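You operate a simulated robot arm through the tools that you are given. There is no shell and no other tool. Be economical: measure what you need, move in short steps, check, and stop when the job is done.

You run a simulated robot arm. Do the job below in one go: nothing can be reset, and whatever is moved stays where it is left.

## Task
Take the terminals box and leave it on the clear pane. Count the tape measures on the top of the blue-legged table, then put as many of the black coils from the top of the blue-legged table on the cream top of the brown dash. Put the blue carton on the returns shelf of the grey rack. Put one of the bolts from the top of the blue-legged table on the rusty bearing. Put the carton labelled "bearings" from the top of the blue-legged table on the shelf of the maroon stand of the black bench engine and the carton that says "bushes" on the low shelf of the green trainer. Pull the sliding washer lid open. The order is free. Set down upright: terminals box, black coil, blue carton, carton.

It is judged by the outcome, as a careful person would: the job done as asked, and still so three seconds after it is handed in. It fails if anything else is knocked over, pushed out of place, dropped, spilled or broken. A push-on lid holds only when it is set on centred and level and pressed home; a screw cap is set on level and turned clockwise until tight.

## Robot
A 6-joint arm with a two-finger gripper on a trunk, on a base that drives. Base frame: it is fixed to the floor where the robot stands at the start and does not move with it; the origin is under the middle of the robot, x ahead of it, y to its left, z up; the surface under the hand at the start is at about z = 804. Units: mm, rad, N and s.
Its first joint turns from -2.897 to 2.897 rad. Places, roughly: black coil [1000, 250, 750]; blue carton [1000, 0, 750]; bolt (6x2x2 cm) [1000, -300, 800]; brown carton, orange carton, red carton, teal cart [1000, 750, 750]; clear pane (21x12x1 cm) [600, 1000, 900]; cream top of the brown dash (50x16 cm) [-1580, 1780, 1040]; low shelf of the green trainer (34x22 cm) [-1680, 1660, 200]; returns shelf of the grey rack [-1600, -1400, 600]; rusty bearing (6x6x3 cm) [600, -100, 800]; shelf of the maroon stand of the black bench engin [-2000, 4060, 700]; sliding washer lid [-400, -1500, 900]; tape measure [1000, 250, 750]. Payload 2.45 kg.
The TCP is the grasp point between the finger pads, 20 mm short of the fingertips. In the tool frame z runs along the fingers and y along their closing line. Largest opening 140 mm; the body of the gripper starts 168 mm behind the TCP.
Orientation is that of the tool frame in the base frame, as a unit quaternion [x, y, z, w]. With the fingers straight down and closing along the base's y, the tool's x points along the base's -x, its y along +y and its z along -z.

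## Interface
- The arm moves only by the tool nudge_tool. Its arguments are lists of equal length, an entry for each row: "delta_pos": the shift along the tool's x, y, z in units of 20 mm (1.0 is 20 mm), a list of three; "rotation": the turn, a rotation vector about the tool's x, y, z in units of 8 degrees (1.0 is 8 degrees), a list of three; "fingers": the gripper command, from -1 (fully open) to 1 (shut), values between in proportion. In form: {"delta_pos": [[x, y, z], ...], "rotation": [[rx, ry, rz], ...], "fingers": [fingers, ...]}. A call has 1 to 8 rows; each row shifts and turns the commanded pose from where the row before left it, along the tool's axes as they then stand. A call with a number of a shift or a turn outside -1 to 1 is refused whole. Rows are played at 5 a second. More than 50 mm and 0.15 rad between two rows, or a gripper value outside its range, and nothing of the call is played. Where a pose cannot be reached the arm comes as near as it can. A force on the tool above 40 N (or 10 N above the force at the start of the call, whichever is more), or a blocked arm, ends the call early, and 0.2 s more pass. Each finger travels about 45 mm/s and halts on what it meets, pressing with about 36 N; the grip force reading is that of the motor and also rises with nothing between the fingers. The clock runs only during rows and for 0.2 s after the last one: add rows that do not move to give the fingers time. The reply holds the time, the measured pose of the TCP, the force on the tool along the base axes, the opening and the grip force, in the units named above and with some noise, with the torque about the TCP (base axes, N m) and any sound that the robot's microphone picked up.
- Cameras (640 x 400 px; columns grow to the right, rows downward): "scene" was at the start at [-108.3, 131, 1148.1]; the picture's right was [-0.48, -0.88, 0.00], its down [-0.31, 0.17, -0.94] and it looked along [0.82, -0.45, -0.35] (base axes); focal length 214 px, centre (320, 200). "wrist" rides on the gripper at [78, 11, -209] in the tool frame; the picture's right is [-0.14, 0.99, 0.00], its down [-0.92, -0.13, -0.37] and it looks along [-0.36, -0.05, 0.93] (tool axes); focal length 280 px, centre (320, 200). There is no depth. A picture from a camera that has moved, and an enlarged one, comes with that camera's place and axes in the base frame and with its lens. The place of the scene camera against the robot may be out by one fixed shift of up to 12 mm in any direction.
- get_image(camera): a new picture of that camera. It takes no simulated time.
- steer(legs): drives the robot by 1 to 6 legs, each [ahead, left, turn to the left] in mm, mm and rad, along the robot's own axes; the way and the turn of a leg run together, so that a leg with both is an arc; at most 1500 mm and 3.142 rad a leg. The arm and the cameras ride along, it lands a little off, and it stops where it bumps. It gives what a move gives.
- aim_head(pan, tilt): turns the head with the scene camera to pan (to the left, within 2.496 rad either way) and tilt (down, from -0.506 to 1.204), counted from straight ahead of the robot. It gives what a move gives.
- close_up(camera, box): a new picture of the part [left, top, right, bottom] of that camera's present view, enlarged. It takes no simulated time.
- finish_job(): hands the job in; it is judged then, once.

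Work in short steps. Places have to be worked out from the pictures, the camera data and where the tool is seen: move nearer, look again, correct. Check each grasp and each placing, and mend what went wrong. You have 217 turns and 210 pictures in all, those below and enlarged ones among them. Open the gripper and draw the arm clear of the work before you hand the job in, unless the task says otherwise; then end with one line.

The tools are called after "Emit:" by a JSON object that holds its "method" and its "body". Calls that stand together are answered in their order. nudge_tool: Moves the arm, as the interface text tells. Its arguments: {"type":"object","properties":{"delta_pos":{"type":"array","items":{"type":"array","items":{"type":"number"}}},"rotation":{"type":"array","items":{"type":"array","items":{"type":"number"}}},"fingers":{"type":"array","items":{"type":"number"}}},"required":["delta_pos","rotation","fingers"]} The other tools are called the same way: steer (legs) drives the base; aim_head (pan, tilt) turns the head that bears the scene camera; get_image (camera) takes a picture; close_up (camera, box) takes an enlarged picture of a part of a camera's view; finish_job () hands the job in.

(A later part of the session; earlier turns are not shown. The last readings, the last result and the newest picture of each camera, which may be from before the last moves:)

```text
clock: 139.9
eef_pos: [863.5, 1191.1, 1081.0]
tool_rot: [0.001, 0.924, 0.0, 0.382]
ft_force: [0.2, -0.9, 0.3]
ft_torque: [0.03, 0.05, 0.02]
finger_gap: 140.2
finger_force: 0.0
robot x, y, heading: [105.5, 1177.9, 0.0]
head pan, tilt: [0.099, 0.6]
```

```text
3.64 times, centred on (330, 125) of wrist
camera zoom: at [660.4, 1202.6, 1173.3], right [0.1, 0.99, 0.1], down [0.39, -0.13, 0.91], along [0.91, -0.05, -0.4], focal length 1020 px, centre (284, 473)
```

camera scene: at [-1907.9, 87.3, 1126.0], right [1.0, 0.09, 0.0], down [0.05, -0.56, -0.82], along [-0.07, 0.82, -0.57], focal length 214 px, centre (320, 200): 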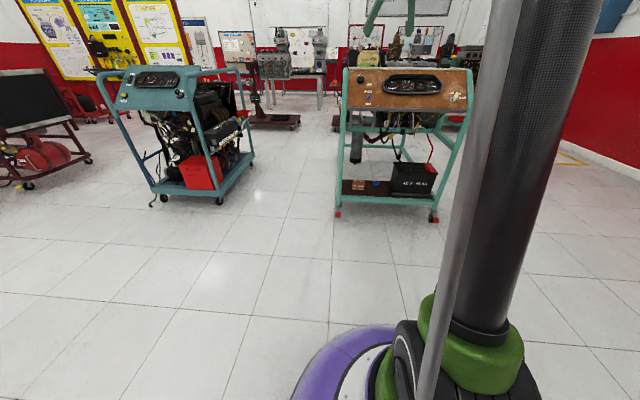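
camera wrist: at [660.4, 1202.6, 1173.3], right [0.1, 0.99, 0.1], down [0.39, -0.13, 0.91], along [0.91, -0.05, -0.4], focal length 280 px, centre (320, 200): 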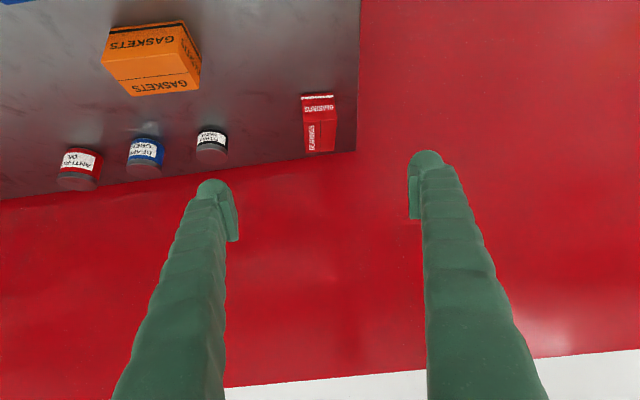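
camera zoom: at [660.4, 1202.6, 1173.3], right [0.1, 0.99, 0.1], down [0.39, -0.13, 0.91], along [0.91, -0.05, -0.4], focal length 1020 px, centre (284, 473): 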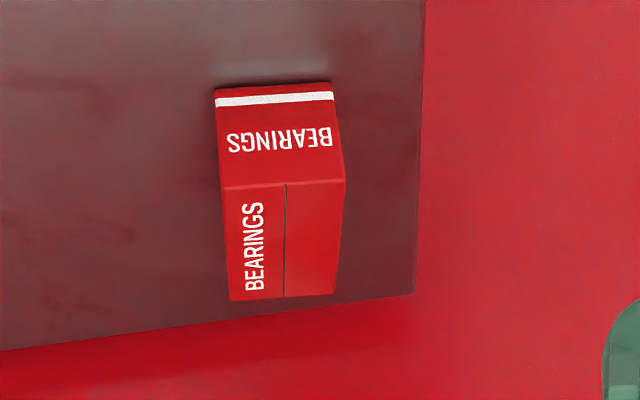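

Carton: 57 wide × 93 deep × 60 tall, centre ≈ (1088, 1195). Advance along tool axis and grip.

Emit:
{"method": "nudge_tool", "body": {"delta_pos": [[0.35, 0.1, 1], [0.34, 0.1, 1], [0, 0, 1], [0, 0, 1], [0, 0, 1], [0, 0, 1], [0, 0, 1], [0, 0, 1]], "rotation": [[0, 0, 0], [0, 0, 0], [0, 0, 0], [0, 0, 0], [0, 0, 0], [0, 0, 0], [0, 0, 0], [0, 0, 0]], "fingers": [-1, -1, -1, -1, -1, -1, -1, -1]}}

Emit:
{"method": "nudge_tool", "body": {"delta_pos": [[0, 0, 1], [0, 0, 1], [0, 0, 1], [0, 0, 1], [0, 0, 1], [0, 0, 1], [0, 0, 1], [0, 0, 0.6]], "rotation": [[0, 0, 0], [0, 0, 0], [0, 0, 0], [0, 0, 0], [0, 0, 0], [0, 0, 0], [0, 0, 0], [0, 0, 0]], "fingers": [-1, -1, -1, -1, -1, -1, -1, -1]}}

Emit:
{"method": "get_image", "body": {"camera": "wrist"}}

```text
clock: 141.7
eef_pos: [966.0, 1193.4, 958.5]
tool_rot: [0.002, 0.924, -0.002, 0.381]
ft_force: [0.6, 0.0, 0.4]
ft_torque: [0.0, -0.02, 0.0]
finger_gap: 140.3
finger_force: 0.1
robot x, y, heading: [104.7, 1177.8, -0.004]
head pan, tilt: [0.099, 0.6]
```

```text
clock: 143.5
eef_pos: [1072.8, 1192.6, 849.8]
tool_rot: [0.002, 0.924, -0.001, 0.383]
ft_force: [0.1, 1.6, -0.3]
ft_torque: [-0.02, 0.0, -0.01]
finger_gap: 139.8
finger_force: 0.1
robot x, y, heading: [101.2, 1179.0, -0.001]
head pan, tilt: [0.099, 0.6]
```

```text
150 pictures are left
camera wrist: at [870.9, 1205.4, 942.5], right [0.1, 0.99, 0.1], down [0.39, -0.13, 0.91], along [0.91, -0.05, -0.4], focal length 280 px, centre (320, 200)
```

wrist: 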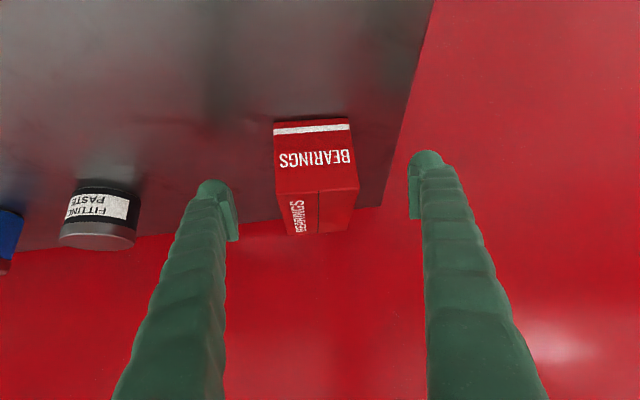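

Well centred; close the gripper and lift.

Emit:
{"method": "nudge_tool", "body": {"delta_pos": [[0, 0, 0], [0, 0, 0], [0, 0, 0], [0, 0, 0], [0, 0, 0], [0, 0, 0]], "rotation": [[0, 0, 0], [0, 0, 0], [0, 0, 0], [0, 0, 0], [0, 0, 0], [0, 0, 0]], "fingers": [1, 1, 1, 1, 1, 1]}}

Emit:
{"method": "nudge_tool", "body": {"delta_pos": [[-0.8, 0, -0.8], [-0.8, 0, -0.8], [-0.8, 0, -0.8], [-0.8, 0, -0.8], [-0.8, 0, -0.8], [-0.8, 0, -0.8], [-0.8, 0, -0.8], [-0.8, 0, -0.8]], "rotation": [[0, 0, 0], [0, 0, 0], [0, 0, 0], [0, 0, 0], [0, 0, 0], [0, 0, 0], [0, 0, 0], [0, 0, 0]], "fingers": [1, 1, 1, 1, 1, 1, 1, 1]}}

Emit:
{"method": "get_image", "body": {"camera": "wrist"}}

```text
clock: 144.9
eef_pos: [1073.8, 1193.8, 850.3]
tool_rot: [0.002, 0.924, -0.002, 0.383]
ft_force: [-0.9, -1.4, 2.2]
ft_torque: [-0.19, -0.03, -0.11]
finger_gap: 60.3
finger_force: 34.6
robot x, y, heading: [103.1, 1175.9, -0.006]
head pan, tilt: [0.099, 0.6]
```

```text
clock: 146.7
eef_pos: [1074.1, 1192.8, 1030.0]
tool_rot: [0.002, 0.924, -0.002, 0.382]
ft_force: [0.4, -1.2, -3.5]
ft_torque: [-0.03, 0.06, -0.02]
finger_gap: 60.1
finger_force: 35.6
robot x, y, heading: [104.4, 1176.1, 0.0]
head pan, tilt: [0.099, 0.6]
```

```text
149 pictures are left
camera wrist: at [871.1, 1205.3, 1123.1], right [0.1, 0.99, 0.1], down [0.39, -0.13, 0.91], along [0.91, -0.05, -0.4], focal length 280 px, centre (320, 200)
```

wrist: 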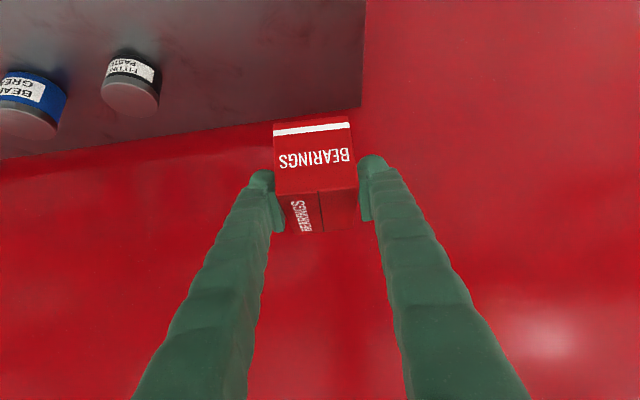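

Bearings carton held. Tuck the arm in, then drive around to the aisle west of the trainer.

Emit:
{"method": "nudge_tool", "body": {"delta_pos": [[0, 0, -1], [0, 0, -1], [0, 0, -1], [0, 0, -1], [1, 0, -1], [1, 0, -1], [1, 0, -1], [1, 0, -1]], "rotation": [[0, 0, 0], [0, 0, 0], [0, 0, 0], [0, 0, 0], [0, 0, 0], [0, 0, 0], [0, 0, 0], [0, 0, 0]], "fingers": [1, 1, 1, 1, 1, 1, 1, 1]}}

Emit:
{"method": "steer", "body": {"legs": [[-700, 0, 0], [0, 0, 1.571], [-680, 0, 0], [0, 900, 0], [0, 930, 0]]}}

Emit:
{"method": "aim_head", "body": {"pan": 0, "tilt": 0.35}}

Emit:
{"method": "get_image", "body": {"camera": "scene"}}

```text
clock: 148.5
eef_pos: [903.6, 1194.7, 1088.1]
tool_rot: [0.001, 0.924, 0.0, 0.382]
ft_force: [0.6, 0.3, -3.7]
ft_torque: [0.0, 0.08, 0.0]
finger_gap: 60.0
finger_force: 36.2
robot x, y, heading: [104.1, 1180.3, -0.002]
head pan, tilt: [0.099, 0.6]
```

```text
clock: 168.3
eef_pos: [-2430.7, 1360.4, 1087.9]
tool_rot: [-0.643, 0.664, 0.266, 0.275]
ft_force: [0.5, -0.3, -3.2]
ft_torque: [-0.03, 0.03, 0.0]
finger_gap: 60.0
finger_force: 35.9
robot x, y, heading: [-2435.5, 557.7, 1.539]
head pan, tilt: [0.099, 0.6]
```

```text
clock: 169.1
eef_pos: [-2432.0, 1361.6, 1086.7]
tool_rot: [-0.643, 0.664, 0.265, 0.275]
ft_force: [0.6, -0.1, -2.9]
ft_torque: [-0.02, -0.03, -0.01]
finger_gap: 59.8
finger_force: 35.9
robot x, y, heading: [-2437.2, 559.1, 1.54]
head pan, tilt: [0.0, 0.351]
```

```text
148 pictures are left
camera scene: at [-2614.1, 470.4, 1148.7], right [1.0, -0.03, 0.0], down [-0.01, -0.34, -0.94], along [0.03, 0.94, -0.34], focal length 214 px, centre (320, 200)
```

scene: 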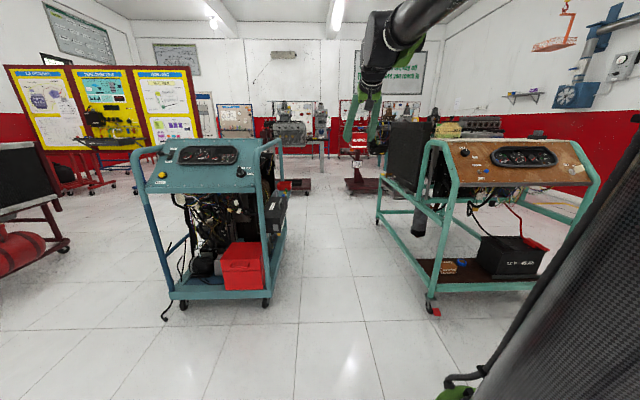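

Corridor clear, centre x≈-2390. Straighten and drive up the aisle to y≈2550.

Emit:
{"method": "steer", "body": {"legs": [[0, -45, 0.031], [1000, 0, 0], [1000, 0, 0]]}}

Emit:
{"method": "aim_head", "body": {"pan": -0.1, "tilt": 0.35}}

Emit:
{"method": "get_image", "body": {"camera": "scene"}}

Emit:
{"method": "get_image", "body": {"camera": "wrist"}}

```text
clock: 179.5
eef_pos: [-2451.5, 3354.9, 1089.0]
tool_rot: [0.661, -0.646, -0.272, -0.267]
ft_force: [-0.1, -0.3, -3.8]
ft_torque: [-0.03, 0.01, 0.01]
finger_gap: 60.1
finger_force: 36.0
robot x, y, heading: [-2414.5, 2552.4, 1.595]
head pan, tilt: [0.0, 0.351]
```

```text
clock: 180.2
eef_pos: [-2451.6, 3354.3, 1088.3]
tool_rot: [0.66, -0.646, -0.272, -0.268]
ft_force: [0.5, -0.8, -3.3]
ft_torque: [-0.03, -0.03, -0.02]
finger_gap: 60.4
finger_force: 35.8
robot x, y, heading: [-2413.4, 2557.0, 1.597]
head pan, tilt: [-0.099, 0.351]
```

```text
147 pictures are left
camera scene: at [-2577.7, 2455.3, 1148.7], right [1.0, -0.08, 0.0], down [-0.03, -0.34, -0.94], along [0.07, 0.94, -0.34], focal length 214 px, centre (320, 200)
```

scene: 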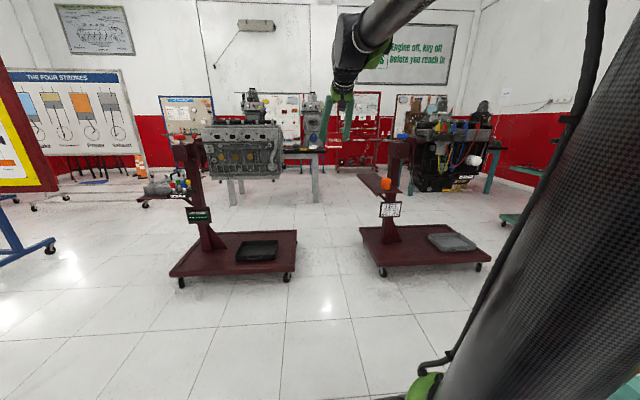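

```text
146 pictures are left
camera wrist: at [-2458.3, 3151.8, 1180.9], right [-0.99, 0.08, 0.1], down [0.12, 0.39, 0.91], along [0.03, 0.92, -0.4], focal length 280 px, centre (320, 200)
```

wrist: 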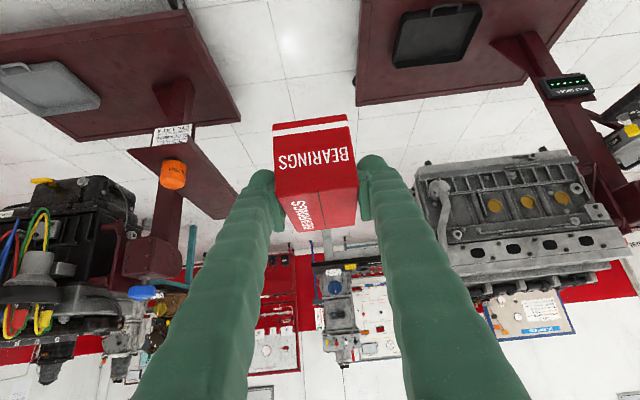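

Zoom on the stand's shelf.

Emit:
{"method": "close_up", "body": {"camera": "scene", "box": [345, 120, 505, 290]}}

Emit:
{"method": "close_up", "body": {"camera": "wrist", "box": [80, 100, 260, 240]}}

```text
2.35 times, centred on (425, 205) of scene
camera zoom: at [-2577.7, 2455.3, 1148.7], right [1.0, -0.08, 0.0], down [-0.03, -0.34, -0.94], along [0.07, 0.94, -0.34], focal length 505 px, centre (73, 188)
```

zoom: 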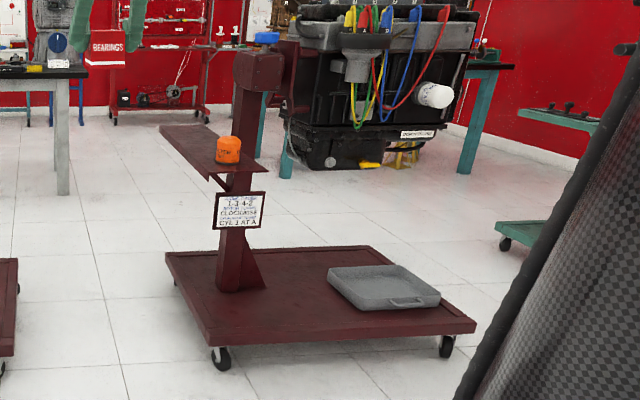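

```text
2.86 times, centred on (170, 170) of wrist
camera zoom: at [-2458.3, 3151.8, 1180.9], right [-0.99, 0.08, 0.1], down [0.12, 0.39, 0.91], along [0.03, 0.92, -0.4], focal length 801 px, centre (749, 286)
```

zoom: 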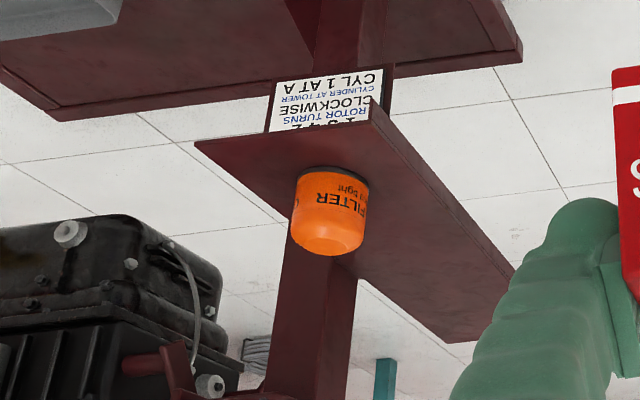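

Shelf spans x -2085…-1912, y 3800…4385, filter at its near end, column at x≈-1834. Aim: carton at y≈4180, x≈-2003. Drive diagonally into position.

Emit:
{"method": "steer", "body": {"legs": [[400, 0, -0.026], [310, -420, 0]]}}

Emit:
{"method": "get_image", "body": {"camera": "wrist"}}

Emit:
{"method": "get_image", "body": {"camera": "scene"}}

```text
clock: 185.3
eef_pos: [-2019.6, 4071.2, 1089.1]
tool_rot: [0.654, -0.653, -0.27, -0.27]
ft_force: [-0.4, -0.2, -4.0]
ft_torque: [-0.04, 0.03, -0.02]
finger_gap: 59.9
finger_force: 36.7
robot x, y, heading: [-2001.2, 3272.0, 1.571]
head pan, tilt: [-0.099, 0.351]
```

```text
143 pictures are left
camera wrist: at [-2030.9, 3868.0, 1180.9], right [-0.99, 0.1, 0.1], down [0.13, 0.39, 0.91], along [0.05, 0.91, -0.4], focal length 280 px, centre (320, 200)
```

wrist: 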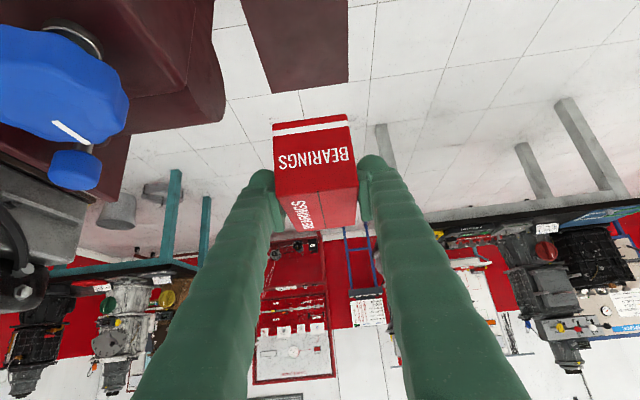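

```text
142 pictures are left
camera scene: at [-2165.4, 3174.3, 1148.7], right [1.0, -0.1, 0.0], down [-0.03, -0.34, -0.94], along [0.09, 0.93, -0.34], focal length 214 px, centre (320, 200)
```

scene: 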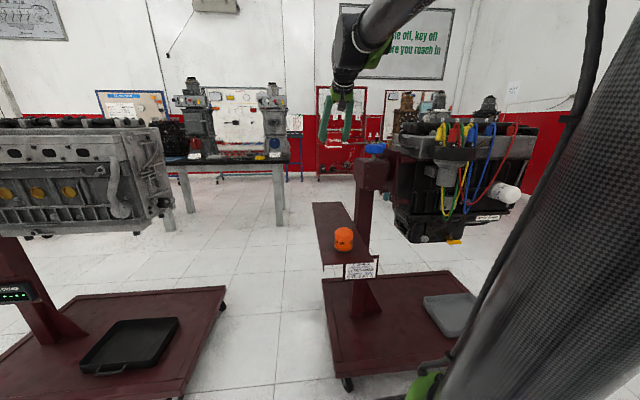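

Shelf confirmed: x -2095…-1911. Move forward 90, right 17, then lower to ~30 mm above.

Emit:
{"method": "nudge_tool", "body": {"delta_pos": [[-0.8, -0.21, 0.8], [-0.8, -0.21, 0.8], [-0.8, -0.21, 0.8], [-0.8, -0.21, 0.8], [1, 0, 1], [1, 0, 1], [1, 0, 1], [1, 0, 1]], "rotation": [[0, 0, 0], [0, 0, 0], [0, 0, 0], [0, 0, 0], [0, 0, 0], [0, 0, 0], [0, 0, 0], [0, 0, 0]], "fingers": [1, 1, 1, 1, 1, 1, 1, 1]}}

Emit:
{"method": "nudge_tool", "body": {"delta_pos": [[1, 0, 1], [1, 0, 1], [1, 0, 1], [1, 0, 1], [1, 0, 1], [1, 0, 1]], "rotation": [[0, 0, 0], [0, 0, 0], [0, 0, 0], [0, 0, 0], [0, 0, 0], [0, 0, 0]], "fingers": [1, 1, 1, 1, 1, 1]}}

Emit:
{"method": "get_image", "body": {"camera": "wrist"}}

Emit:
{"method": "get_image", "body": {"camera": "scene"}}

```text
clock: 187.1
eef_pos: [-2002.9, 4161.2, 974.1]
tool_rot: [-0.653, 0.653, 0.27, 0.271]
ft_force: [-0.3, -0.2, -3.6]
ft_torque: [-0.04, 0.01, -0.01]
finger_gap: 60.2
finger_force: 35.9
robot x, y, heading: [-2000.7, 3270.7, 1.572]
head pan, tilt: [-0.099, 0.351]
```

```text
clock: 188.5
eef_pos: [-2002.6, 4160.2, 804.3]
tool_rot: [-0.653, 0.653, 0.27, 0.271]
ft_force: [0.4, 0.7, -3.3]
ft_torque: [-0.06, 0.0, 0.02]
finger_gap: 60.2
finger_force: 36.3
robot x, y, heading: [-2000.5, 3269.4, 1.569]
head pan, tilt: [-0.099, 0.351]
```

```text
141 pictures are left
camera wrist: at [-2013.5, 3957.8, 897.1], right [-0.99, 0.1, 0.1], down [0.13, 0.39, 0.91], along [0.05, 0.91, -0.4], focal length 280 px, centre (320, 200)
```

wrist: 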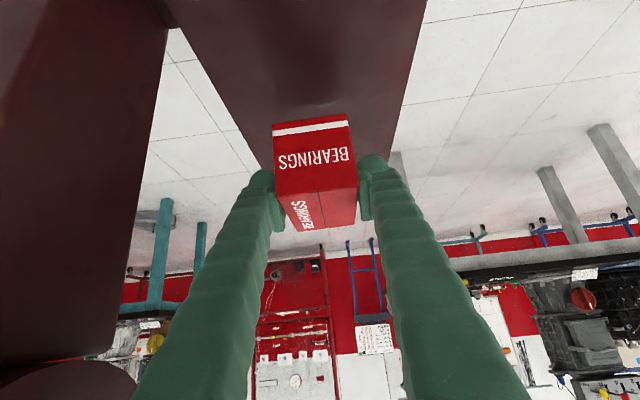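

```text
140 pictures are left
camera scene: at [-2165.4, 3174.3, 1148.7], right [1.0, -0.1, 0.0], down [-0.03, -0.34, -0.94], along [0.09, 0.93, -0.34], focal length 214 px, centre (320, 200)
```

scene: 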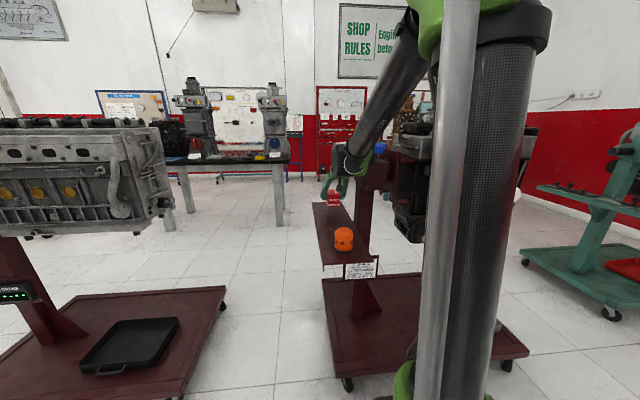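

Good alignment. Lower carefully to contact.

Emit:
{"method": "nudge_tool", "body": {"delta_pos": [[0.8, 0, 0.8], [0.6, 0, 0.6], [0.1, 0, 0.1], [0.1, 0, 0.1], [0.1, 0, 0.1], [0.1, 0, 0.1], [0.1, 0, 0.1], [0.1, 0, 0.1]], "rotation": [[0, 0, 0], [0, 0, 0], [0, 0, 0], [0, 0, 0], [0, 0, 0], [0, 0, 0], [0, 0, 0], [0, 0, 0]], "fingers": [1, 1, 1, 1, 1, 1, 1, 1]}}

```text
clock: 190.3
eef_pos: [-2002.7, 4159.2, 749.3]
tool_rot: [0.653, -0.653, -0.27, -0.271]
ft_force: [2.1, -6.9, 30.1]
ft_torque: [-0.79, 0.02, -0.01]
finger_gap: 60.4
finger_force: 36.3
robot x, y, heading: [-1998.4, 3269.9, 1.571]
head pan, tilt: [-0.099, 0.351]
```

Contact. Ease up, open to ~95 mm and retract along the tool axis.

Emit:
{"method": "nudge_tool", "body": {"delta_pos": [[-0.05, 0, -0.05], [0, 0, 0], [0, 0, 0], [0, 0, -0.5], [0, 0, -1], [0, 0, -1], [0, 0, -1], [0, 0, -1]], "rotation": [[0, 0, 0], [0, 0, 0], [0, 0, 0], [0, 0, 0], [0, 0, 0], [0, 0, 0], [0, 0, 0], [0, 0, 0]], "fingers": [0, -0.35, -0.35, -0.35, -0.35, -0.35, -0.35, -0.35]}}

Emit:
{"method": "get_image", "body": {"camera": "wrist"}}

```text
clock: 192.1
eef_pos: [-2003.5, 4098.3, 814.1]
tool_rot: [-0.653, 0.654, 0.269, 0.27]
ft_force: [-0.2, 0.8, -0.1]
ft_torque: [0.0, -0.02, 0.0]
finger_gap: 94.5
finger_force: 0.0
robot x, y, heading: [-2001.4, 3272.9, 1.573]
head pan, tilt: [-0.099, 0.351]
```

```text
139 pictures are left
camera wrist: at [-2014.6, 3894.5, 907.1], right [-0.99, 0.1, 0.1], down [0.13, 0.39, 0.91], along [0.05, 0.91, -0.4], focal length 280 px, centre (320, 200)
```

wrist: 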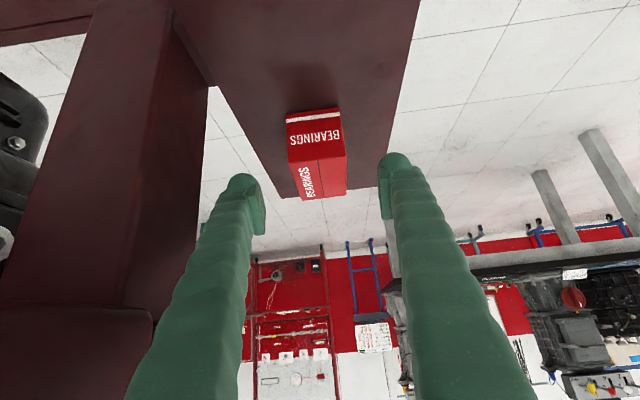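

Bearings carton stands on the shelf. Raise the arm and drive back out the same way.

Emit:
{"method": "nudge_tool", "body": {"delta_pos": [[-1, 0, -1], [-1, 0, -1], [-1, 0, -1], [-1, 0, -1], [-1, 0, -1], [-1, 0, -1], [-1, 0, -1], [-1, 0, -1]], "rotation": [[0, 0, 0], [0, 0, 0], [0, 0, 0], [0, 0, 0], [0, 0, 0], [0, 0, 0], [0, 0, 0], [0, 0, 0]], "fingers": [-0.35, -0.35, -0.35, -0.35, -0.35, -0.35, -0.35, -0.35]}}

Emit:
{"method": "nudge_tool", "body": {"delta_pos": [[-1, 0, -1], [-1, 0, -1], [-1, 0, -1], [-1, 0, -1]], "rotation": [[0, 0, 0], [0, 0, 0], [0, 0, 0], [0, 0, 0]], "fingers": [-1, -1, -1, -1]}}

Emit:
{"method": "steer", "body": {"legs": [[-310, 410, 0], [-800, 0, 0], [-900, 0, 0], [-800, 0, 0]]}}

Emit:
{"method": "aim_head", "body": {"pan": -0.6, "tilt": 0.3}}

Emit:
{"method": "get_image", "body": {"camera": "scene"}}

```text
clock: 193.9
eef_pos: [-2003.8, 4097.8, 1040.1]
tool_rot: [-0.653, 0.654, 0.269, 0.271]
ft_force: [0.8, -0.9, 0.5]
ft_torque: [0.0, -0.01, -0.02]
finger_gap: 94.5
finger_force: 0.1
robot x, y, heading: [-2003.7, 3273.5, 1.569]
head pan, tilt: [-0.099, 0.351]
```

```text
clock: 194.9
eef_pos: [-2003.9, 4097.5, 1153.5]
tool_rot: [-0.653, 0.654, 0.269, 0.27]
ft_force: [0.3, 0.1, 0.7]
ft_torque: [-0.02, 0.0, 0.01]
finger_gap: 139.9
finger_force: 0.0
robot x, y, heading: [-1999.2, 3271.6, 1.571]
head pan, tilt: [-0.099, 0.351]
```

```text
clock: 210.1
eef_pos: [-2402.6, 1280.3, 1152.2]
tool_rot: [0.655, -0.652, -0.27, -0.27]
ft_force: [0.0, -0.1, -0.6]
ft_torque: [0.0, -0.02, -0.04]
finger_gap: 139.7
finger_force: 0.0
robot x, y, heading: [-2392.1, 452.7, 1.577]
head pan, tilt: [-0.099, 0.351]
```

```text
clock: 211.0
eef_pos: [-2401.6, 1279.1, 1153.7]
tool_rot: [0.655, -0.652, -0.269, -0.271]
ft_force: [-0.4, 1.6, -0.5]
ft_torque: [0.0, -0.04, -0.02]
finger_gap: 140.2
finger_force: 0.1
robot x, y, heading: [-2396.7, 452.8, 1.574]
head pan, tilt: [-0.6, 0.3]
```

```text
138 pictures are left
camera scene: at [-2516.4, 341.0, 1153.4], right [0.83, -0.56, 0.0], down [-0.17, -0.25, -0.96], along [0.53, 0.79, -0.3], focal length 214 px, centre (320, 200)
```

scene: 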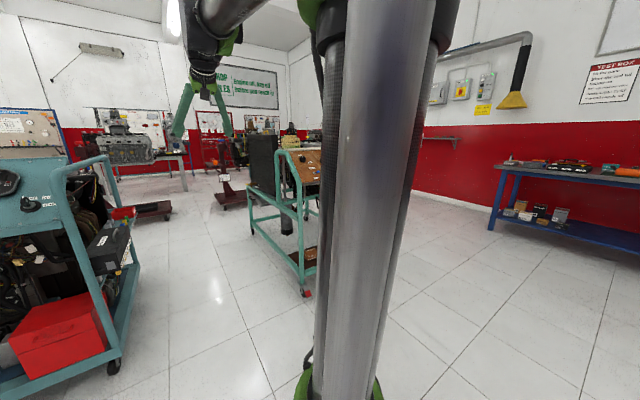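

Now go back to the table for the coils: turn right and drive ahead to x≈0, y≈290.

Emit:
{"method": "steer", "body": {"legs": [[0, 0, -1.574], [1400, -80, 0], [980, -80, 0]]}}

Emit:
{"method": "nudge_tool", "body": {"delta_pos": [[0, 0, 0], [0, 0, 0], [0, 0, 0], [0, 0, 0], [0, 0, 0], [0, 0, 0]], "rotation": [[0, 1, 0], [0, 1, 0], [0, 1, 0], [0, 1, 0], [0, 1, 0], [0, 0.625, 0]], "fingers": [-1, -1, -1, -1, -1, -1]}}

Emit:
{"method": "get_image", "body": {"camera": "wrist"}}

```text
clock: 226.6
eef_pos: [827.3, 336.6, 1153.0]
tool_rot: [-0.006, 0.924, 0.001, 0.382]
ft_force: [-0.1, -0.2, 0.3]
ft_torque: [-0.03, 0.02, 0.02]
finger_gap: 140.2
finger_force: 0.0
robot x, y, heading: [1.4, 320.8, 0.012]
head pan, tilt: [-0.6, 0.3]
```

```text
clock: 228.0
eef_pos: [825.9, 337.5, 1154.2]
tool_rot: [-0.008, 1.0, 0.001, -0.001]
ft_force: [0.2, -0.3, 1.1]
ft_torque: [0.02, -0.08, -0.02]
finger_gap: 139.9
finger_force: 0.0
robot x, y, heading: [2.0, 318.9, 0.017]
head pan, tilt: [-0.6, 0.3]
```

```text
137 pictures are left
camera wrist: at [749.0, 346.6, 1363.0], right [0.12, 0.99, 0.0], down [0.92, -0.12, 0.37], along [0.36, -0.05, -0.93], focal length 280 px, centre (320, 200)
```

wrist: 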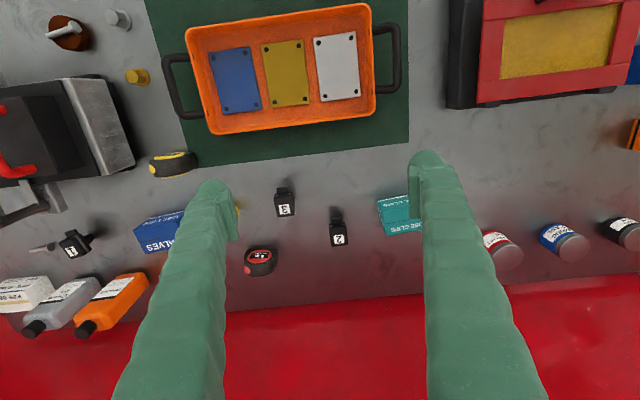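

Zoom on the two coils.

Emit:
{"method": "close_up", "body": {"camera": "wrist", "box": [240, 165, 400, 265]}}

```text
4.00 times, centred on (320, 215) of wrist
camera zoom: at [749.0, 346.6, 1363.0], right [0.12, 0.99, 0.0], down [0.92, -0.12, 0.37], along [0.36, -0.05, -0.93], focal length 1122 px, centre (320, 140)
```

zoom: 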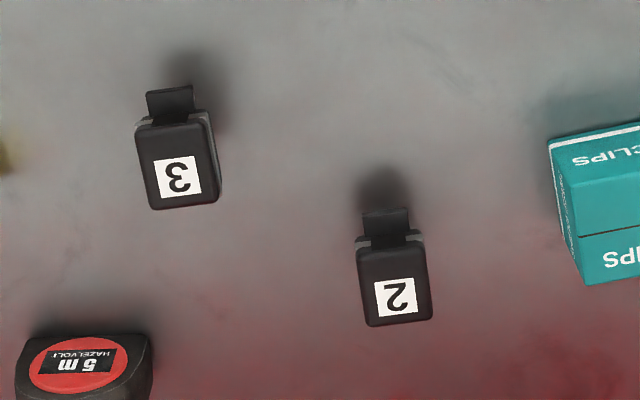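

Coil 2 head centre ≈ (1024, 347), coil 3 ≈ (946, 250). Drive ahead 100 mm, then move over coil 2 and descend partway.

Emit:
{"method": "steer", "body": {"legs": [[100, 0, -0.014]]}}

Emit:
{"method": "nudge_tool", "body": {"delta_pos": [[-1, 0.1, 1], [-1, 0.1, 1], [-1, 0.1, 1], [-1, 0.1, 1], [-0.8, 0, 1], [0, 0, 1], [0, 0, 1], [0, 0, 1]], "rotation": [[0, 0, 0], [0, 0, 0], [0, 0, 0], [0, 0, 0], [0, 0, 0], [0, 0, 0], [0, 0, 0], [0, 0, 0]], "fingers": [-0.14, -0.14, -0.14, -0.14, -0.14, -0.14, -0.14, -0.14]}}

Emit:
{"method": "get_image", "body": {"camera": "wrist"}}

```text
clock: 229.2
eef_pos: [926.9, 325.7, 1154.4]
tool_rot: [0.0, 1.0, 0.0, -0.001]
ft_force: [0.5, 0.0, 0.2]
ft_torque: [-0.01, 0.01, 0.0]
finger_gap: 140.2
finger_force: 0.1
robot x, y, heading: [101.4, 321.7, -0.004]
head pan, tilt: [-0.6, 0.3]
```

```text
clock: 231.0
eef_pos: [1024.4, 334.4, 992.1]
tool_rot: [0.001, 1.0, -0.001, -0.001]
ft_force: [0.7, -0.3, 0.3]
ft_torque: [-0.02, -0.03, 0.01]
finger_gap: 80.2
finger_force: 0.0
robot x, y, heading: [105.8, 322.2, 0.001]
head pan, tilt: [-0.6, 0.3]
```

```text
135 pictures are left
camera wrist: at [946.0, 345.0, 1201.9], right [0.14, 0.99, 0.0], down [0.92, -0.13, 0.37], along [0.36, -0.05, -0.93], focal length 280 px, centre (320, 200)
```

wrist: 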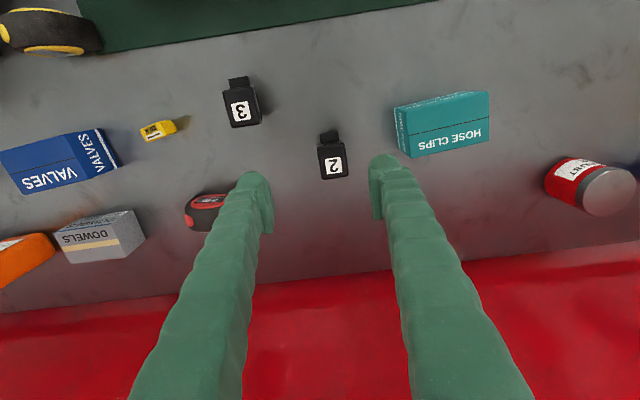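

Coil 2 ≈ (1030, 349). Correct and descend to just above.

Emit:
{"method": "nudge_tool", "body": {"delta_pos": [[-0.28, 0.73, 0], [0, 0, 1], [0, 0, 1], [0, 0, 1], [0, 0, 1], [0, 0, 1], [0, 0, 0]], "rotation": [[0, 0, 0], [0, 0, 0], [0, 0, 0], [0, 0, 0], [0, 0, 0], [0, 0, 0], [0, 0, 0]], "fingers": [0.06, 0.06, 0.06, 0.06, 0.06, 0.06, 0.06]}}

Emit:
{"method": "get_image", "body": {"camera": "wrist"}}

```text
clock: 232.6
eef_pos: [1028.1, 348.1, 891.9]
tool_rot: [0.001, 1.0, -0.001, -0.001]
ft_force: [0.2, -0.3, -0.4]
ft_torque: [0.0, 0.01, 0.01]
finger_gap: 65.8
finger_force: 0.0
robot x, y, heading: [102.7, 321.3, -0.001]
head pan, tilt: [-0.6, 0.3]
```

```text
134 pictures are left
camera wrist: at [951.2, 359.4, 1101.6], right [0.14, 0.99, 0.0], down [0.92, -0.13, 0.37], along [0.36, -0.05, -0.93], focal length 280 px, centre (320, 200)
```

wrist: 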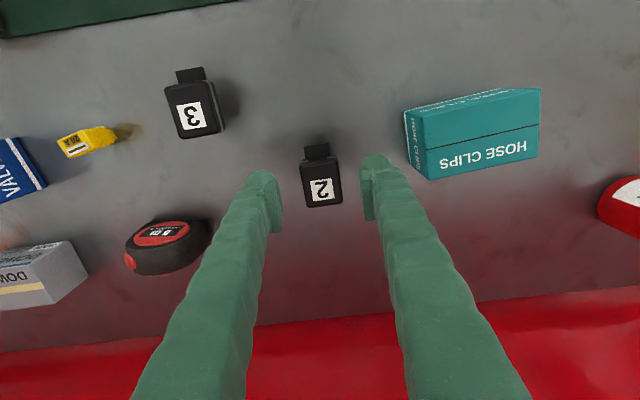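

Centred. Descend 40 mm and close, then lift.

Emit:
{"method": "nudge_tool", "body": {"delta_pos": [[0, 0.1, 1], [0, 0, 1], [0, 0, 0.1], [0, 0, 0], [0, 0, 0], [0, 0, 0], [0, 0, 0]], "rotation": [[0, 0, 0], [0, 0, 0], [0, 0, 0], [0, 0, 0], [0, 0, 0], [0, 0, 0], [0, 0, 0]], "fingers": [0.06, 0.06, 0.06, 1, 1, 1, 1]}}

Emit:
{"method": "close_up", "body": {"camera": "wrist", "box": [220, 130, 420, 255]}}

```text
clock: 234.2
eef_pos: [1029.0, 351.2, 851.8]
tool_rot: [0.0, 1.0, 0.001, -0.001]
ft_force: [-0.9, -0.7, -0.1]
ft_torque: [-0.02, 0.08, 0.01]
finger_gap: 34.9
finger_force: 36.1
robot x, y, heading: [99.7, 318.7, 0.003]
head pan, tilt: [-0.6, 0.3]
```

```text
3.20 times, centred on (320, 192) of wrist
camera zoom: at [951.4, 361.8, 1060.2], right [0.14, 0.99, 0.0], down [0.92, -0.13, 0.37], along [0.36, -0.05, -0.93], focal length 897 px, centre (320, 224)
```

zoom: 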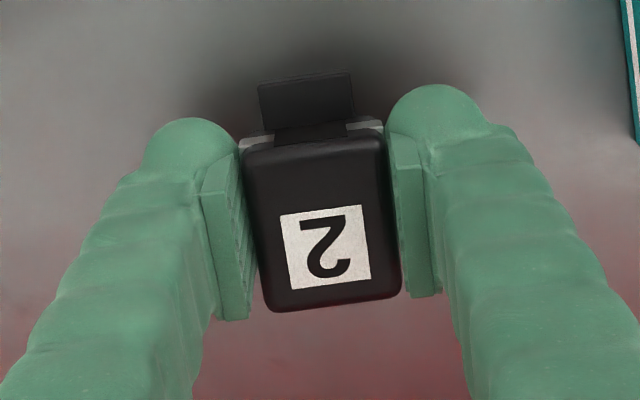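

Gripped. Lift while pulling back toward the robot.

Emit:
{"method": "nudge_tool", "body": {"delta_pos": [[0, 0, -1], [0, 0, -1], [0, 0, -1], [0, 0, -1], [0.5, 0, -1], [1, 0, -1], [1, 0, -1], [1, 0, -1]], "rotation": [[0, 0, 0], [0, 0, 0], [0, 0, 0], [0, 0, 0], [0, 0, 0], [0, 0, 0], [0, 0, 0], [0, 0, 0]], "fingers": [1, 1, 1, 1, 1, 1, 1, 1]}}

Emit:
{"method": "nudge_tool", "body": {"delta_pos": [[1, 0, -1], [1, 0, -1], [1, 0, -1], [1, 0, -1], [1, 0, -1], [1, 0, -1], [1, 0, -1], [1, 0, -1]], "rotation": [[0, 0, 0], [0, 0, 0], [0, 0, 0], [0, 0, 0], [0, 0, 0], [0, 0, 0], [0, 0, 0], [0, 0, 0]], "fingers": [1, 1, 1, 1, 1, 1, 1, 1]}}

Emit:
{"method": "close_up", "body": {"camera": "wrist", "box": [160, 100, 480, 300]}}

```text
clock: 236.0
eef_pos: [959.8, 351.0, 1011.2]
tool_rot: [0.0, 1.0, 0.001, -0.001]
ft_force: [-0.1, 0.3, -2.6]
ft_torque: [-0.01, 0.01, -0.02]
finger_gap: 34.9
finger_force: 35.5
robot x, y, heading: [106.0, 318.0, 0.0]
head pan, tilt: [-0.6, 0.3]
```

```text
clock: 237.8
eef_pos: [798.1, 350.1, 1170.5]
tool_rot: [-0.001, 1.0, -0.001, -0.001]
ft_force: [-0.2, -0.6, -1.2]
ft_torque: [0.0, 0.02, -0.01]
finger_gap: 34.5
finger_force: 36.2
robot x, y, heading: [96.4, 320.4, 0.004]
head pan, tilt: [-0.6, 0.3]
```

```text
2.00 times, centred on (320, 200) of wrist
camera zoom: at [721.3, 362.1, 1379.9], right [0.14, 0.99, 0.0], down [0.92, -0.13, 0.37], along [0.36, -0.05, -0.93], focal length 561 px, centre (320, 200)
```

zoom: 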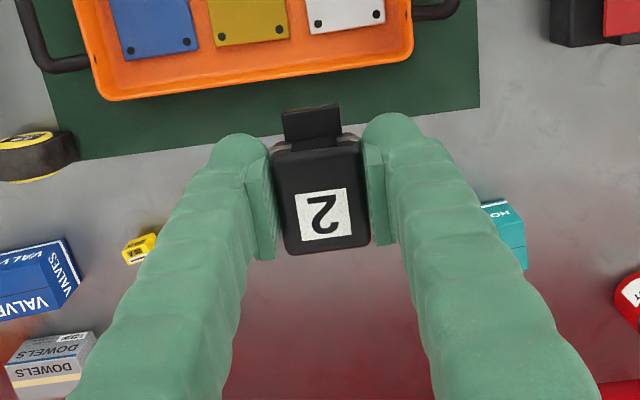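

Secure. Drive to the trainer front: back up, turn left, strafe, approach.

Emit:
{"method": "steer", "body": {"legs": [[-700, 0, 0], [0, 0, 1.567], [0, 1020, 0], [450, 0, 0]]}}

Emit:
{"method": "aim_head", "body": {"pan": 0.0, "tilt": 0.35}}

Emit:
{"method": "get_image", "body": {"camera": "scene"}}

Emit:
{"method": "get_image", "body": {"camera": "wrist"}}

```text
clock: 252.6
eef_pos: [-1650.2, 1477.1, 1171.2]
tool_rot: [0.708, -0.706, 0.001, 0.0]
ft_force: [0.3, -0.8, -2.0]
ft_torque: [-0.01, -0.02, 0.02]
finger_gap: 34.9
finger_force: 35.9
robot x, y, heading: [-1620.9, 780.7, 1.57]
head pan, tilt: [-0.6, 0.3]
```

```text
clock: 253.6
eef_pos: [-1651.0, 1475.2, 1170.5]
tool_rot: [0.708, -0.706, 0.0, 0.001]
ft_force: [0.9, 0.2, -2.2]
ft_torque: [0.01, 0.0, 0.03]
finger_gap: 34.8
finger_force: 36.1
robot x, y, heading: [-1618.9, 777.8, 1.573]
head pan, tilt: [0.0, 0.351]
```

```text
131 pictures are left
camera scene: at [-1794.7, 682.5, 1148.7], right [1.0, 0.0, 0.0], down [0.0, -0.34, -0.94], along [0.0, 0.94, -0.34], focal length 214 px, centre (320, 200)
```

scene: 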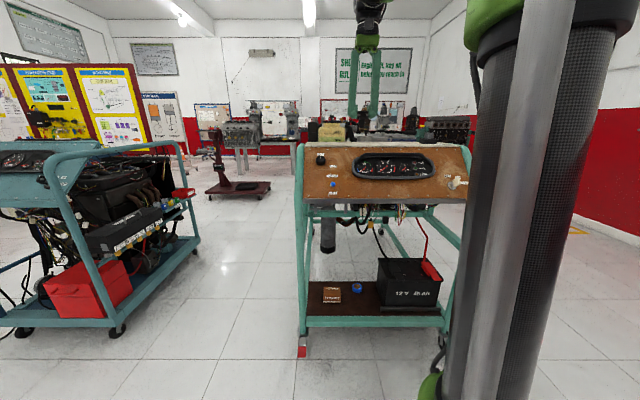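

```text
130 pictures are left
camera wrist: at [-1660.5, 1398.7, 1379.9], right [-0.99, 0.14, 0.0], down [0.13, 0.92, 0.37], along [0.05, 0.36, -0.93], focal length 280 px, centre (320, 200)
```

wrist: 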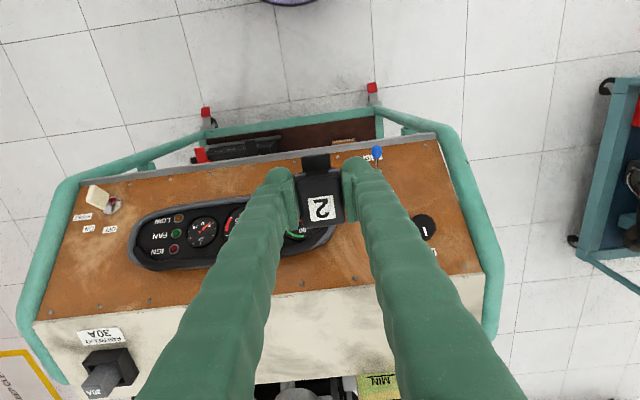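

The cream top spans y≈1675–1870, z≈1040. Place coil 2 at about (-1480, 1762). Drive there.

Emit:
{"method": "steer", "body": {"legs": [[0, -171, 0], [285, 0, 0]]}}

Emit:
{"method": "get_image", "body": {"camera": "wrist"}}

Emit:
{"method": "get_image", "body": {"camera": "scene"}}

```text
clock: 256.7
eef_pos: [-1481.8, 1761.9, 1170.4]
tool_rot: [0.708, -0.706, 0.001, 0.001]
ft_force: [-0.7, -0.2, -1.8]
ft_torque: [0.0, 0.02, 0.01]
finger_gap: 34.5
finger_force: 36.3
robot x, y, heading: [-1448.6, 1066.8, 1.572]
head pan, tilt: [0.0, 0.351]
```

```text
129 pictures are left
camera wrist: at [-1491.5, 1684.1, 1379.8], right [-0.99, 0.13, 0.0], down [0.12, 0.92, 0.37], along [0.05, 0.36, -0.93], focal length 280 px, centre (320, 200)
```

wrist: 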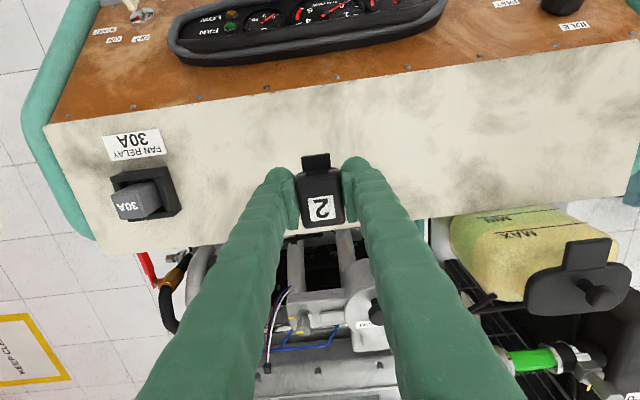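

```text
128 pictures are left
camera scene: at [-1624.2, 967.6, 1148.7], right [1.0, 0.0, 0.0], down [0.0, -0.34, -0.94], along [0.0, 0.94, -0.34], focal length 214 px, centre (320, 200)
```

scene: 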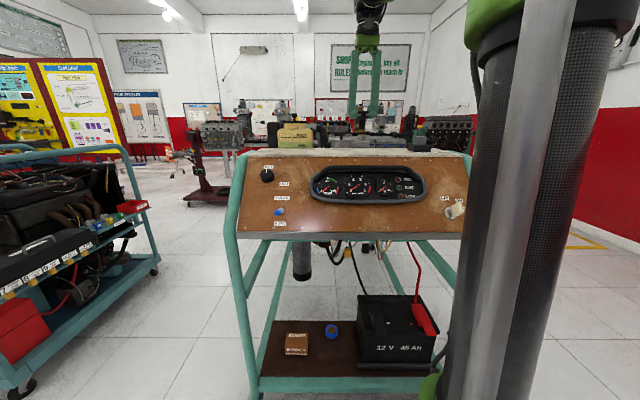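

Over the cream top, centred in depth. Lower.

Emit:
{"method": "nudge_tool", "body": {"delta_pos": [[0, 0, 1], [0, 0, 1], [0, 0, 1], [0, 0, 0.1], [0, 0, 0.1], [0, 0, 0.1], [0, 0, 0.1], [0, 0, 0.1]], "rotation": [[0, 0, 0], [0, 0, 0], [0, 0, 0], [0, 0, 0], [0, 0, 0], [0, 0, 0], [0, 0, 0], [0, 0, 0]], "fingers": [1, 1, 1, 1, 1, 1, 1, 1]}}

Emit:
{"method": "close_up", "body": {"camera": "scene", "box": [300, 90, 430, 190]}}

```text
clock: 258.5
eef_pos: [-1480.1, 1760.4, 1099.9]
tool_rot: [0.708, -0.706, 0.001, 0.0]
ft_force: [-0.2, 0.0, -0.8]
ft_torque: [0.01, 0.01, 0.0]
finger_gap: 34.8
finger_force: 35.6
robot x, y, heading: [-1451.2, 1063.4, 1.575]
head pan, tilt: [0.0, 0.351]
```

```text
4.00 times, centred on (365, 140) of scene
camera zoom: at [-1624.2, 967.6, 1148.7], right [1.0, 0.0, 0.0], down [0.0, -0.34, -0.94], along [0.0, 0.94, -0.34], focal length 858 px, centre (140, 440)
```

zoom: 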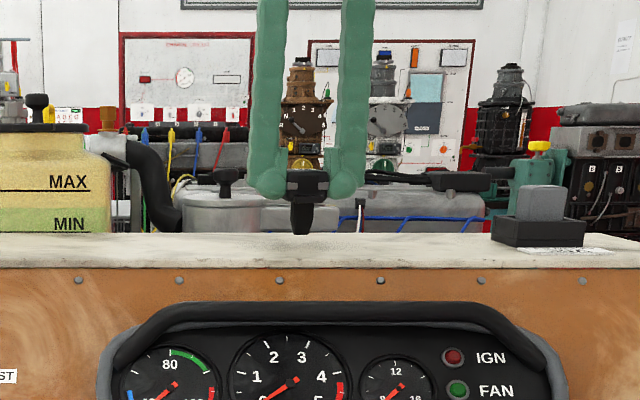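

Close to the surface; continue in fine steps until contact.

Emit:
{"method": "nudge_tool", "body": {"delta_pos": [[0, 0, 0.08], [0, 0, 0.08], [0, 0, 0.08], [0, 0, 0.08], [0, 0, 0.08], [0, 0, 0.08], [0, 0, 0.08], [0, 0, 0.08]], "rotation": [[0, 0, 0], [0, 0, 0], [0, 0, 0], [0, 0, 0], [0, 0, 0], [0, 0, 0], [0, 0, 0], [0, 0, 0]], "fingers": [1, 1, 1, 1, 1, 1, 1, 1]}}

Emit:
{"method": "close_up", "body": {"camera": "scene", "box": [300, 90, 430, 190]}}

```text
clock: 260.3
eef_pos: [-1480.5, 1760.3, 1088.9]
tool_rot: [0.708, -0.706, 0.0, 0.0]
ft_force: [0.8, 5.7, 34.4]
ft_torque: [0.18, -0.02, 0.0]
finger_gap: 34.7
finger_force: 36.1
robot x, y, heading: [-1449.4, 1066.2, 1.573]
head pan, tilt: [0.0, 0.351]
```

```text
4.00 times, centred on (365, 140) of scene
camera zoom: at [-1624.1, 966.8, 1148.7], right [1.0, 0.0, 0.0], down [0.0, -0.34, -0.94], along [0.0, 0.94, -0.34], focal length 858 px, centre (140, 440)
```

zoom: 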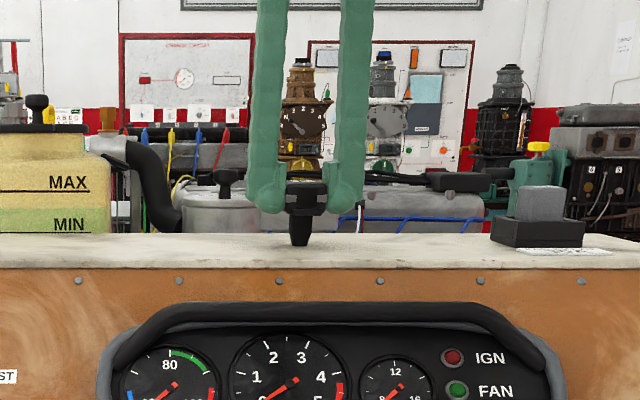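

Contact. Ease up ~1 mm and open slowly.

Emit:
{"method": "nudge_tool", "body": {"delta_pos": [[0, 0, -0.06], [0, 0, 0], [0, 0, 0], [0, 0, 0], [0, 0, 0], [0, 0, -1], [0, 0, -1], [0, 0, -1]], "rotation": [[0, 0, 0], [0, 0, 0], [0, 0, 0], [0, 0, 0], [0, 0, 0], [0, 0, 0], [0, 0, 0], [0, 0, 0]], "fingers": [1, 0.4, 0.2, 0.1, 0.1, 0.1, 0.1, 0.1]}}

Emit:
{"method": "close_up", "body": {"camera": "scene", "box": [300, 90, 430, 190]}}

```text
clock: 262.1
eef_pos: [-1480.6, 1760.9, 1150.1]
tool_rot: [0.708, -0.706, 0.001, 0.001]
ft_force: [0.0, 0.7, 0.5]
ft_torque: [0.04, 0.02, 0.0]
finger_gap: 62.9
finger_force: 0.0
robot x, y, heading: [-1447.9, 1061.9, 1.573]
head pan, tilt: [0.0, 0.351]
```

```text
4.00 times, centred on (365, 140) of scene
camera zoom: at [-1624.2, 967.6, 1148.7], right [1.0, 0.0, 0.0], down [0.0, -0.34, -0.94], along [0.0, 0.94, -0.34], focal length 858 px, centre (140, 440)
```

zoom: 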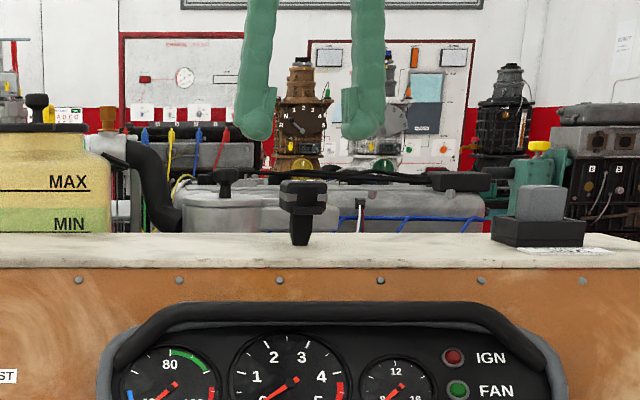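

Coil 2 stands. Return for coil 3 along the reverse route.

Emit:
{"method": "nudge_tool", "body": {"delta_pos": [[0, 0, -1], [0, 0, -1]], "rotation": [[0, 0, 0], [0, 0, 0]], "fingers": [-0.14, -0.14]}}

Emit:
{"method": "steer", "body": {"legs": [[-810, 0, 0], [0, -850, 0], [0, 0, -1.573], [700, 0, 0]]}}

Emit:
{"method": "get_image", "body": {"camera": "wrist"}}

```text
clock: 262.7
eef_pos: [-1481.6, 1761.1, 1188.2]
tool_rot: [0.708, -0.706, 0.0, 0.0]
ft_force: [0.4, 0.4, -0.4]
ft_torque: [-0.01, 0.01, 0.01]
finger_gap: 79.6
finger_force: 0.1
robot x, y, heading: [-1448.6, 1064.2, 1.572]
head pan, tilt: [0.0, 0.351]
```

```text
clock: 278.3
eef_pos: [781.5, 290.5, 1189.4]
tool_rot: [-0.003, 1.0, 0.0, -0.001]
ft_force: [0.8, 0.1, 0.3]
ft_torque: [-0.01, 0.03, 0.03]
finger_gap: 80.0
finger_force: 0.0
robot x, y, heading: [82.9, 255.2, 0.004]
head pan, tilt: [0.0, 0.351]
```

```text
124 pictures are left
camera wrist: at [704.3, 301.7, 1398.1], right [0.13, 0.99, 0.0], down [0.92, -0.12, 0.37], along [0.36, -0.05, -0.93], focal length 280 px, centre (320, 200)
```

wrist: 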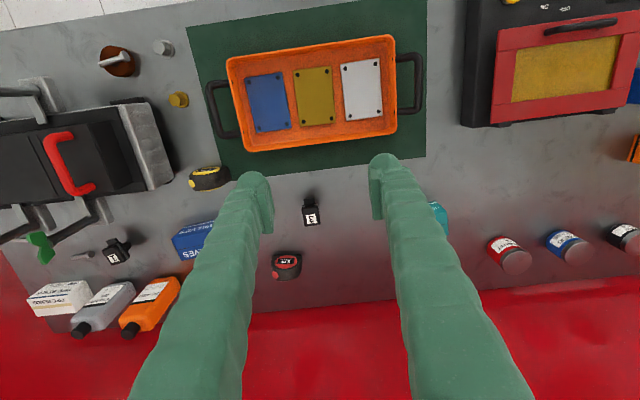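

Coil 3 ≈ (946, 249). Move over and descend to just above.

Emit:
{"method": "nudge_tool", "body": {"delta_pos": [[-1, -0.26, 1], [-1, -0.26, 1], [-1, -0.26, 1], [-1, -0.26, 1], [-1, -0.26, 1], [-1, -0.26, 1], [-1, -0.26, 1], [-1, -0.26, 1]], "rotation": [[0, 0, 0], [0, 0, 0], [0, 0, 0], [0, 0, 0], [0, 0, 0], [0, 0, 0], [0, 0, 0], [0, 0, 0]], "fingers": [0.06, 0.06, 0.06, 0.06, 0.06, 0.06, 0.06, 0.06]}}

Emit:
{"method": "nudge_tool", "body": {"delta_pos": [[-0.2, 0, 1], [0, 0, 1], [0, 0, 1], [0, 0, 1], [0, 0, 1], [0, 0, 1], [0, 0, 0.5], [0, 0, 0]], "rotation": [[0, 0, 0], [0, 0, 0], [0, 0, 0], [0, 0, 0], [0, 0, 0], [0, 0, 0], [0, 0, 0], [0, 0, 0]], "fingers": [0.06, 0.06, 0.06, 0.06, 0.06, 0.06, 0.06, 0.06]}}

Emit:
{"method": "get_image", "body": {"camera": "wrist"}}

```text
clock: 280.1
eef_pos: [942.2, 249.8, 1029.2]
tool_rot: [-0.004, 1.0, 0.0, -0.001]
ft_force: [-0.7, 0.8, 0.4]
ft_torque: [0.0, -0.08, -0.01]
finger_gap: 65.7
finger_force: 0.1
robot x, y, heading: [87.1, 255.7, 0.008]
head pan, tilt: [0.0, 0.351]
```

```text
clock: 281.9
eef_pos: [945.8, 251.7, 898.7]
tool_rot: [-0.003, 1.0, 0.001, -0.001]
ft_force: [0.3, -0.6, 0.5]
ft_torque: [-0.02, 0.01, 0.0]
finger_gap: 65.9
finger_force: 0.0
robot x, y, heading: [86.4, 252.7, 0.007]
head pan, tilt: [0.0, 0.351]
```

```text
123 pictures are left
camera wrist: at [867.8, 261.2, 1107.9], right [0.13, 0.99, 0.0], down [0.92, -0.12, 0.37], along [0.36, -0.05, -0.93], focal length 280 px, centre (320, 200)
```

wrist: 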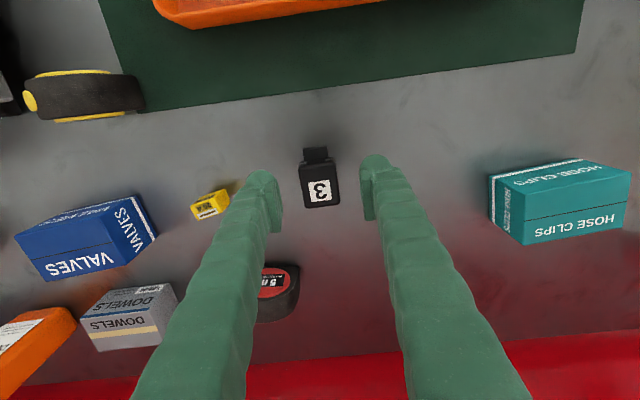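

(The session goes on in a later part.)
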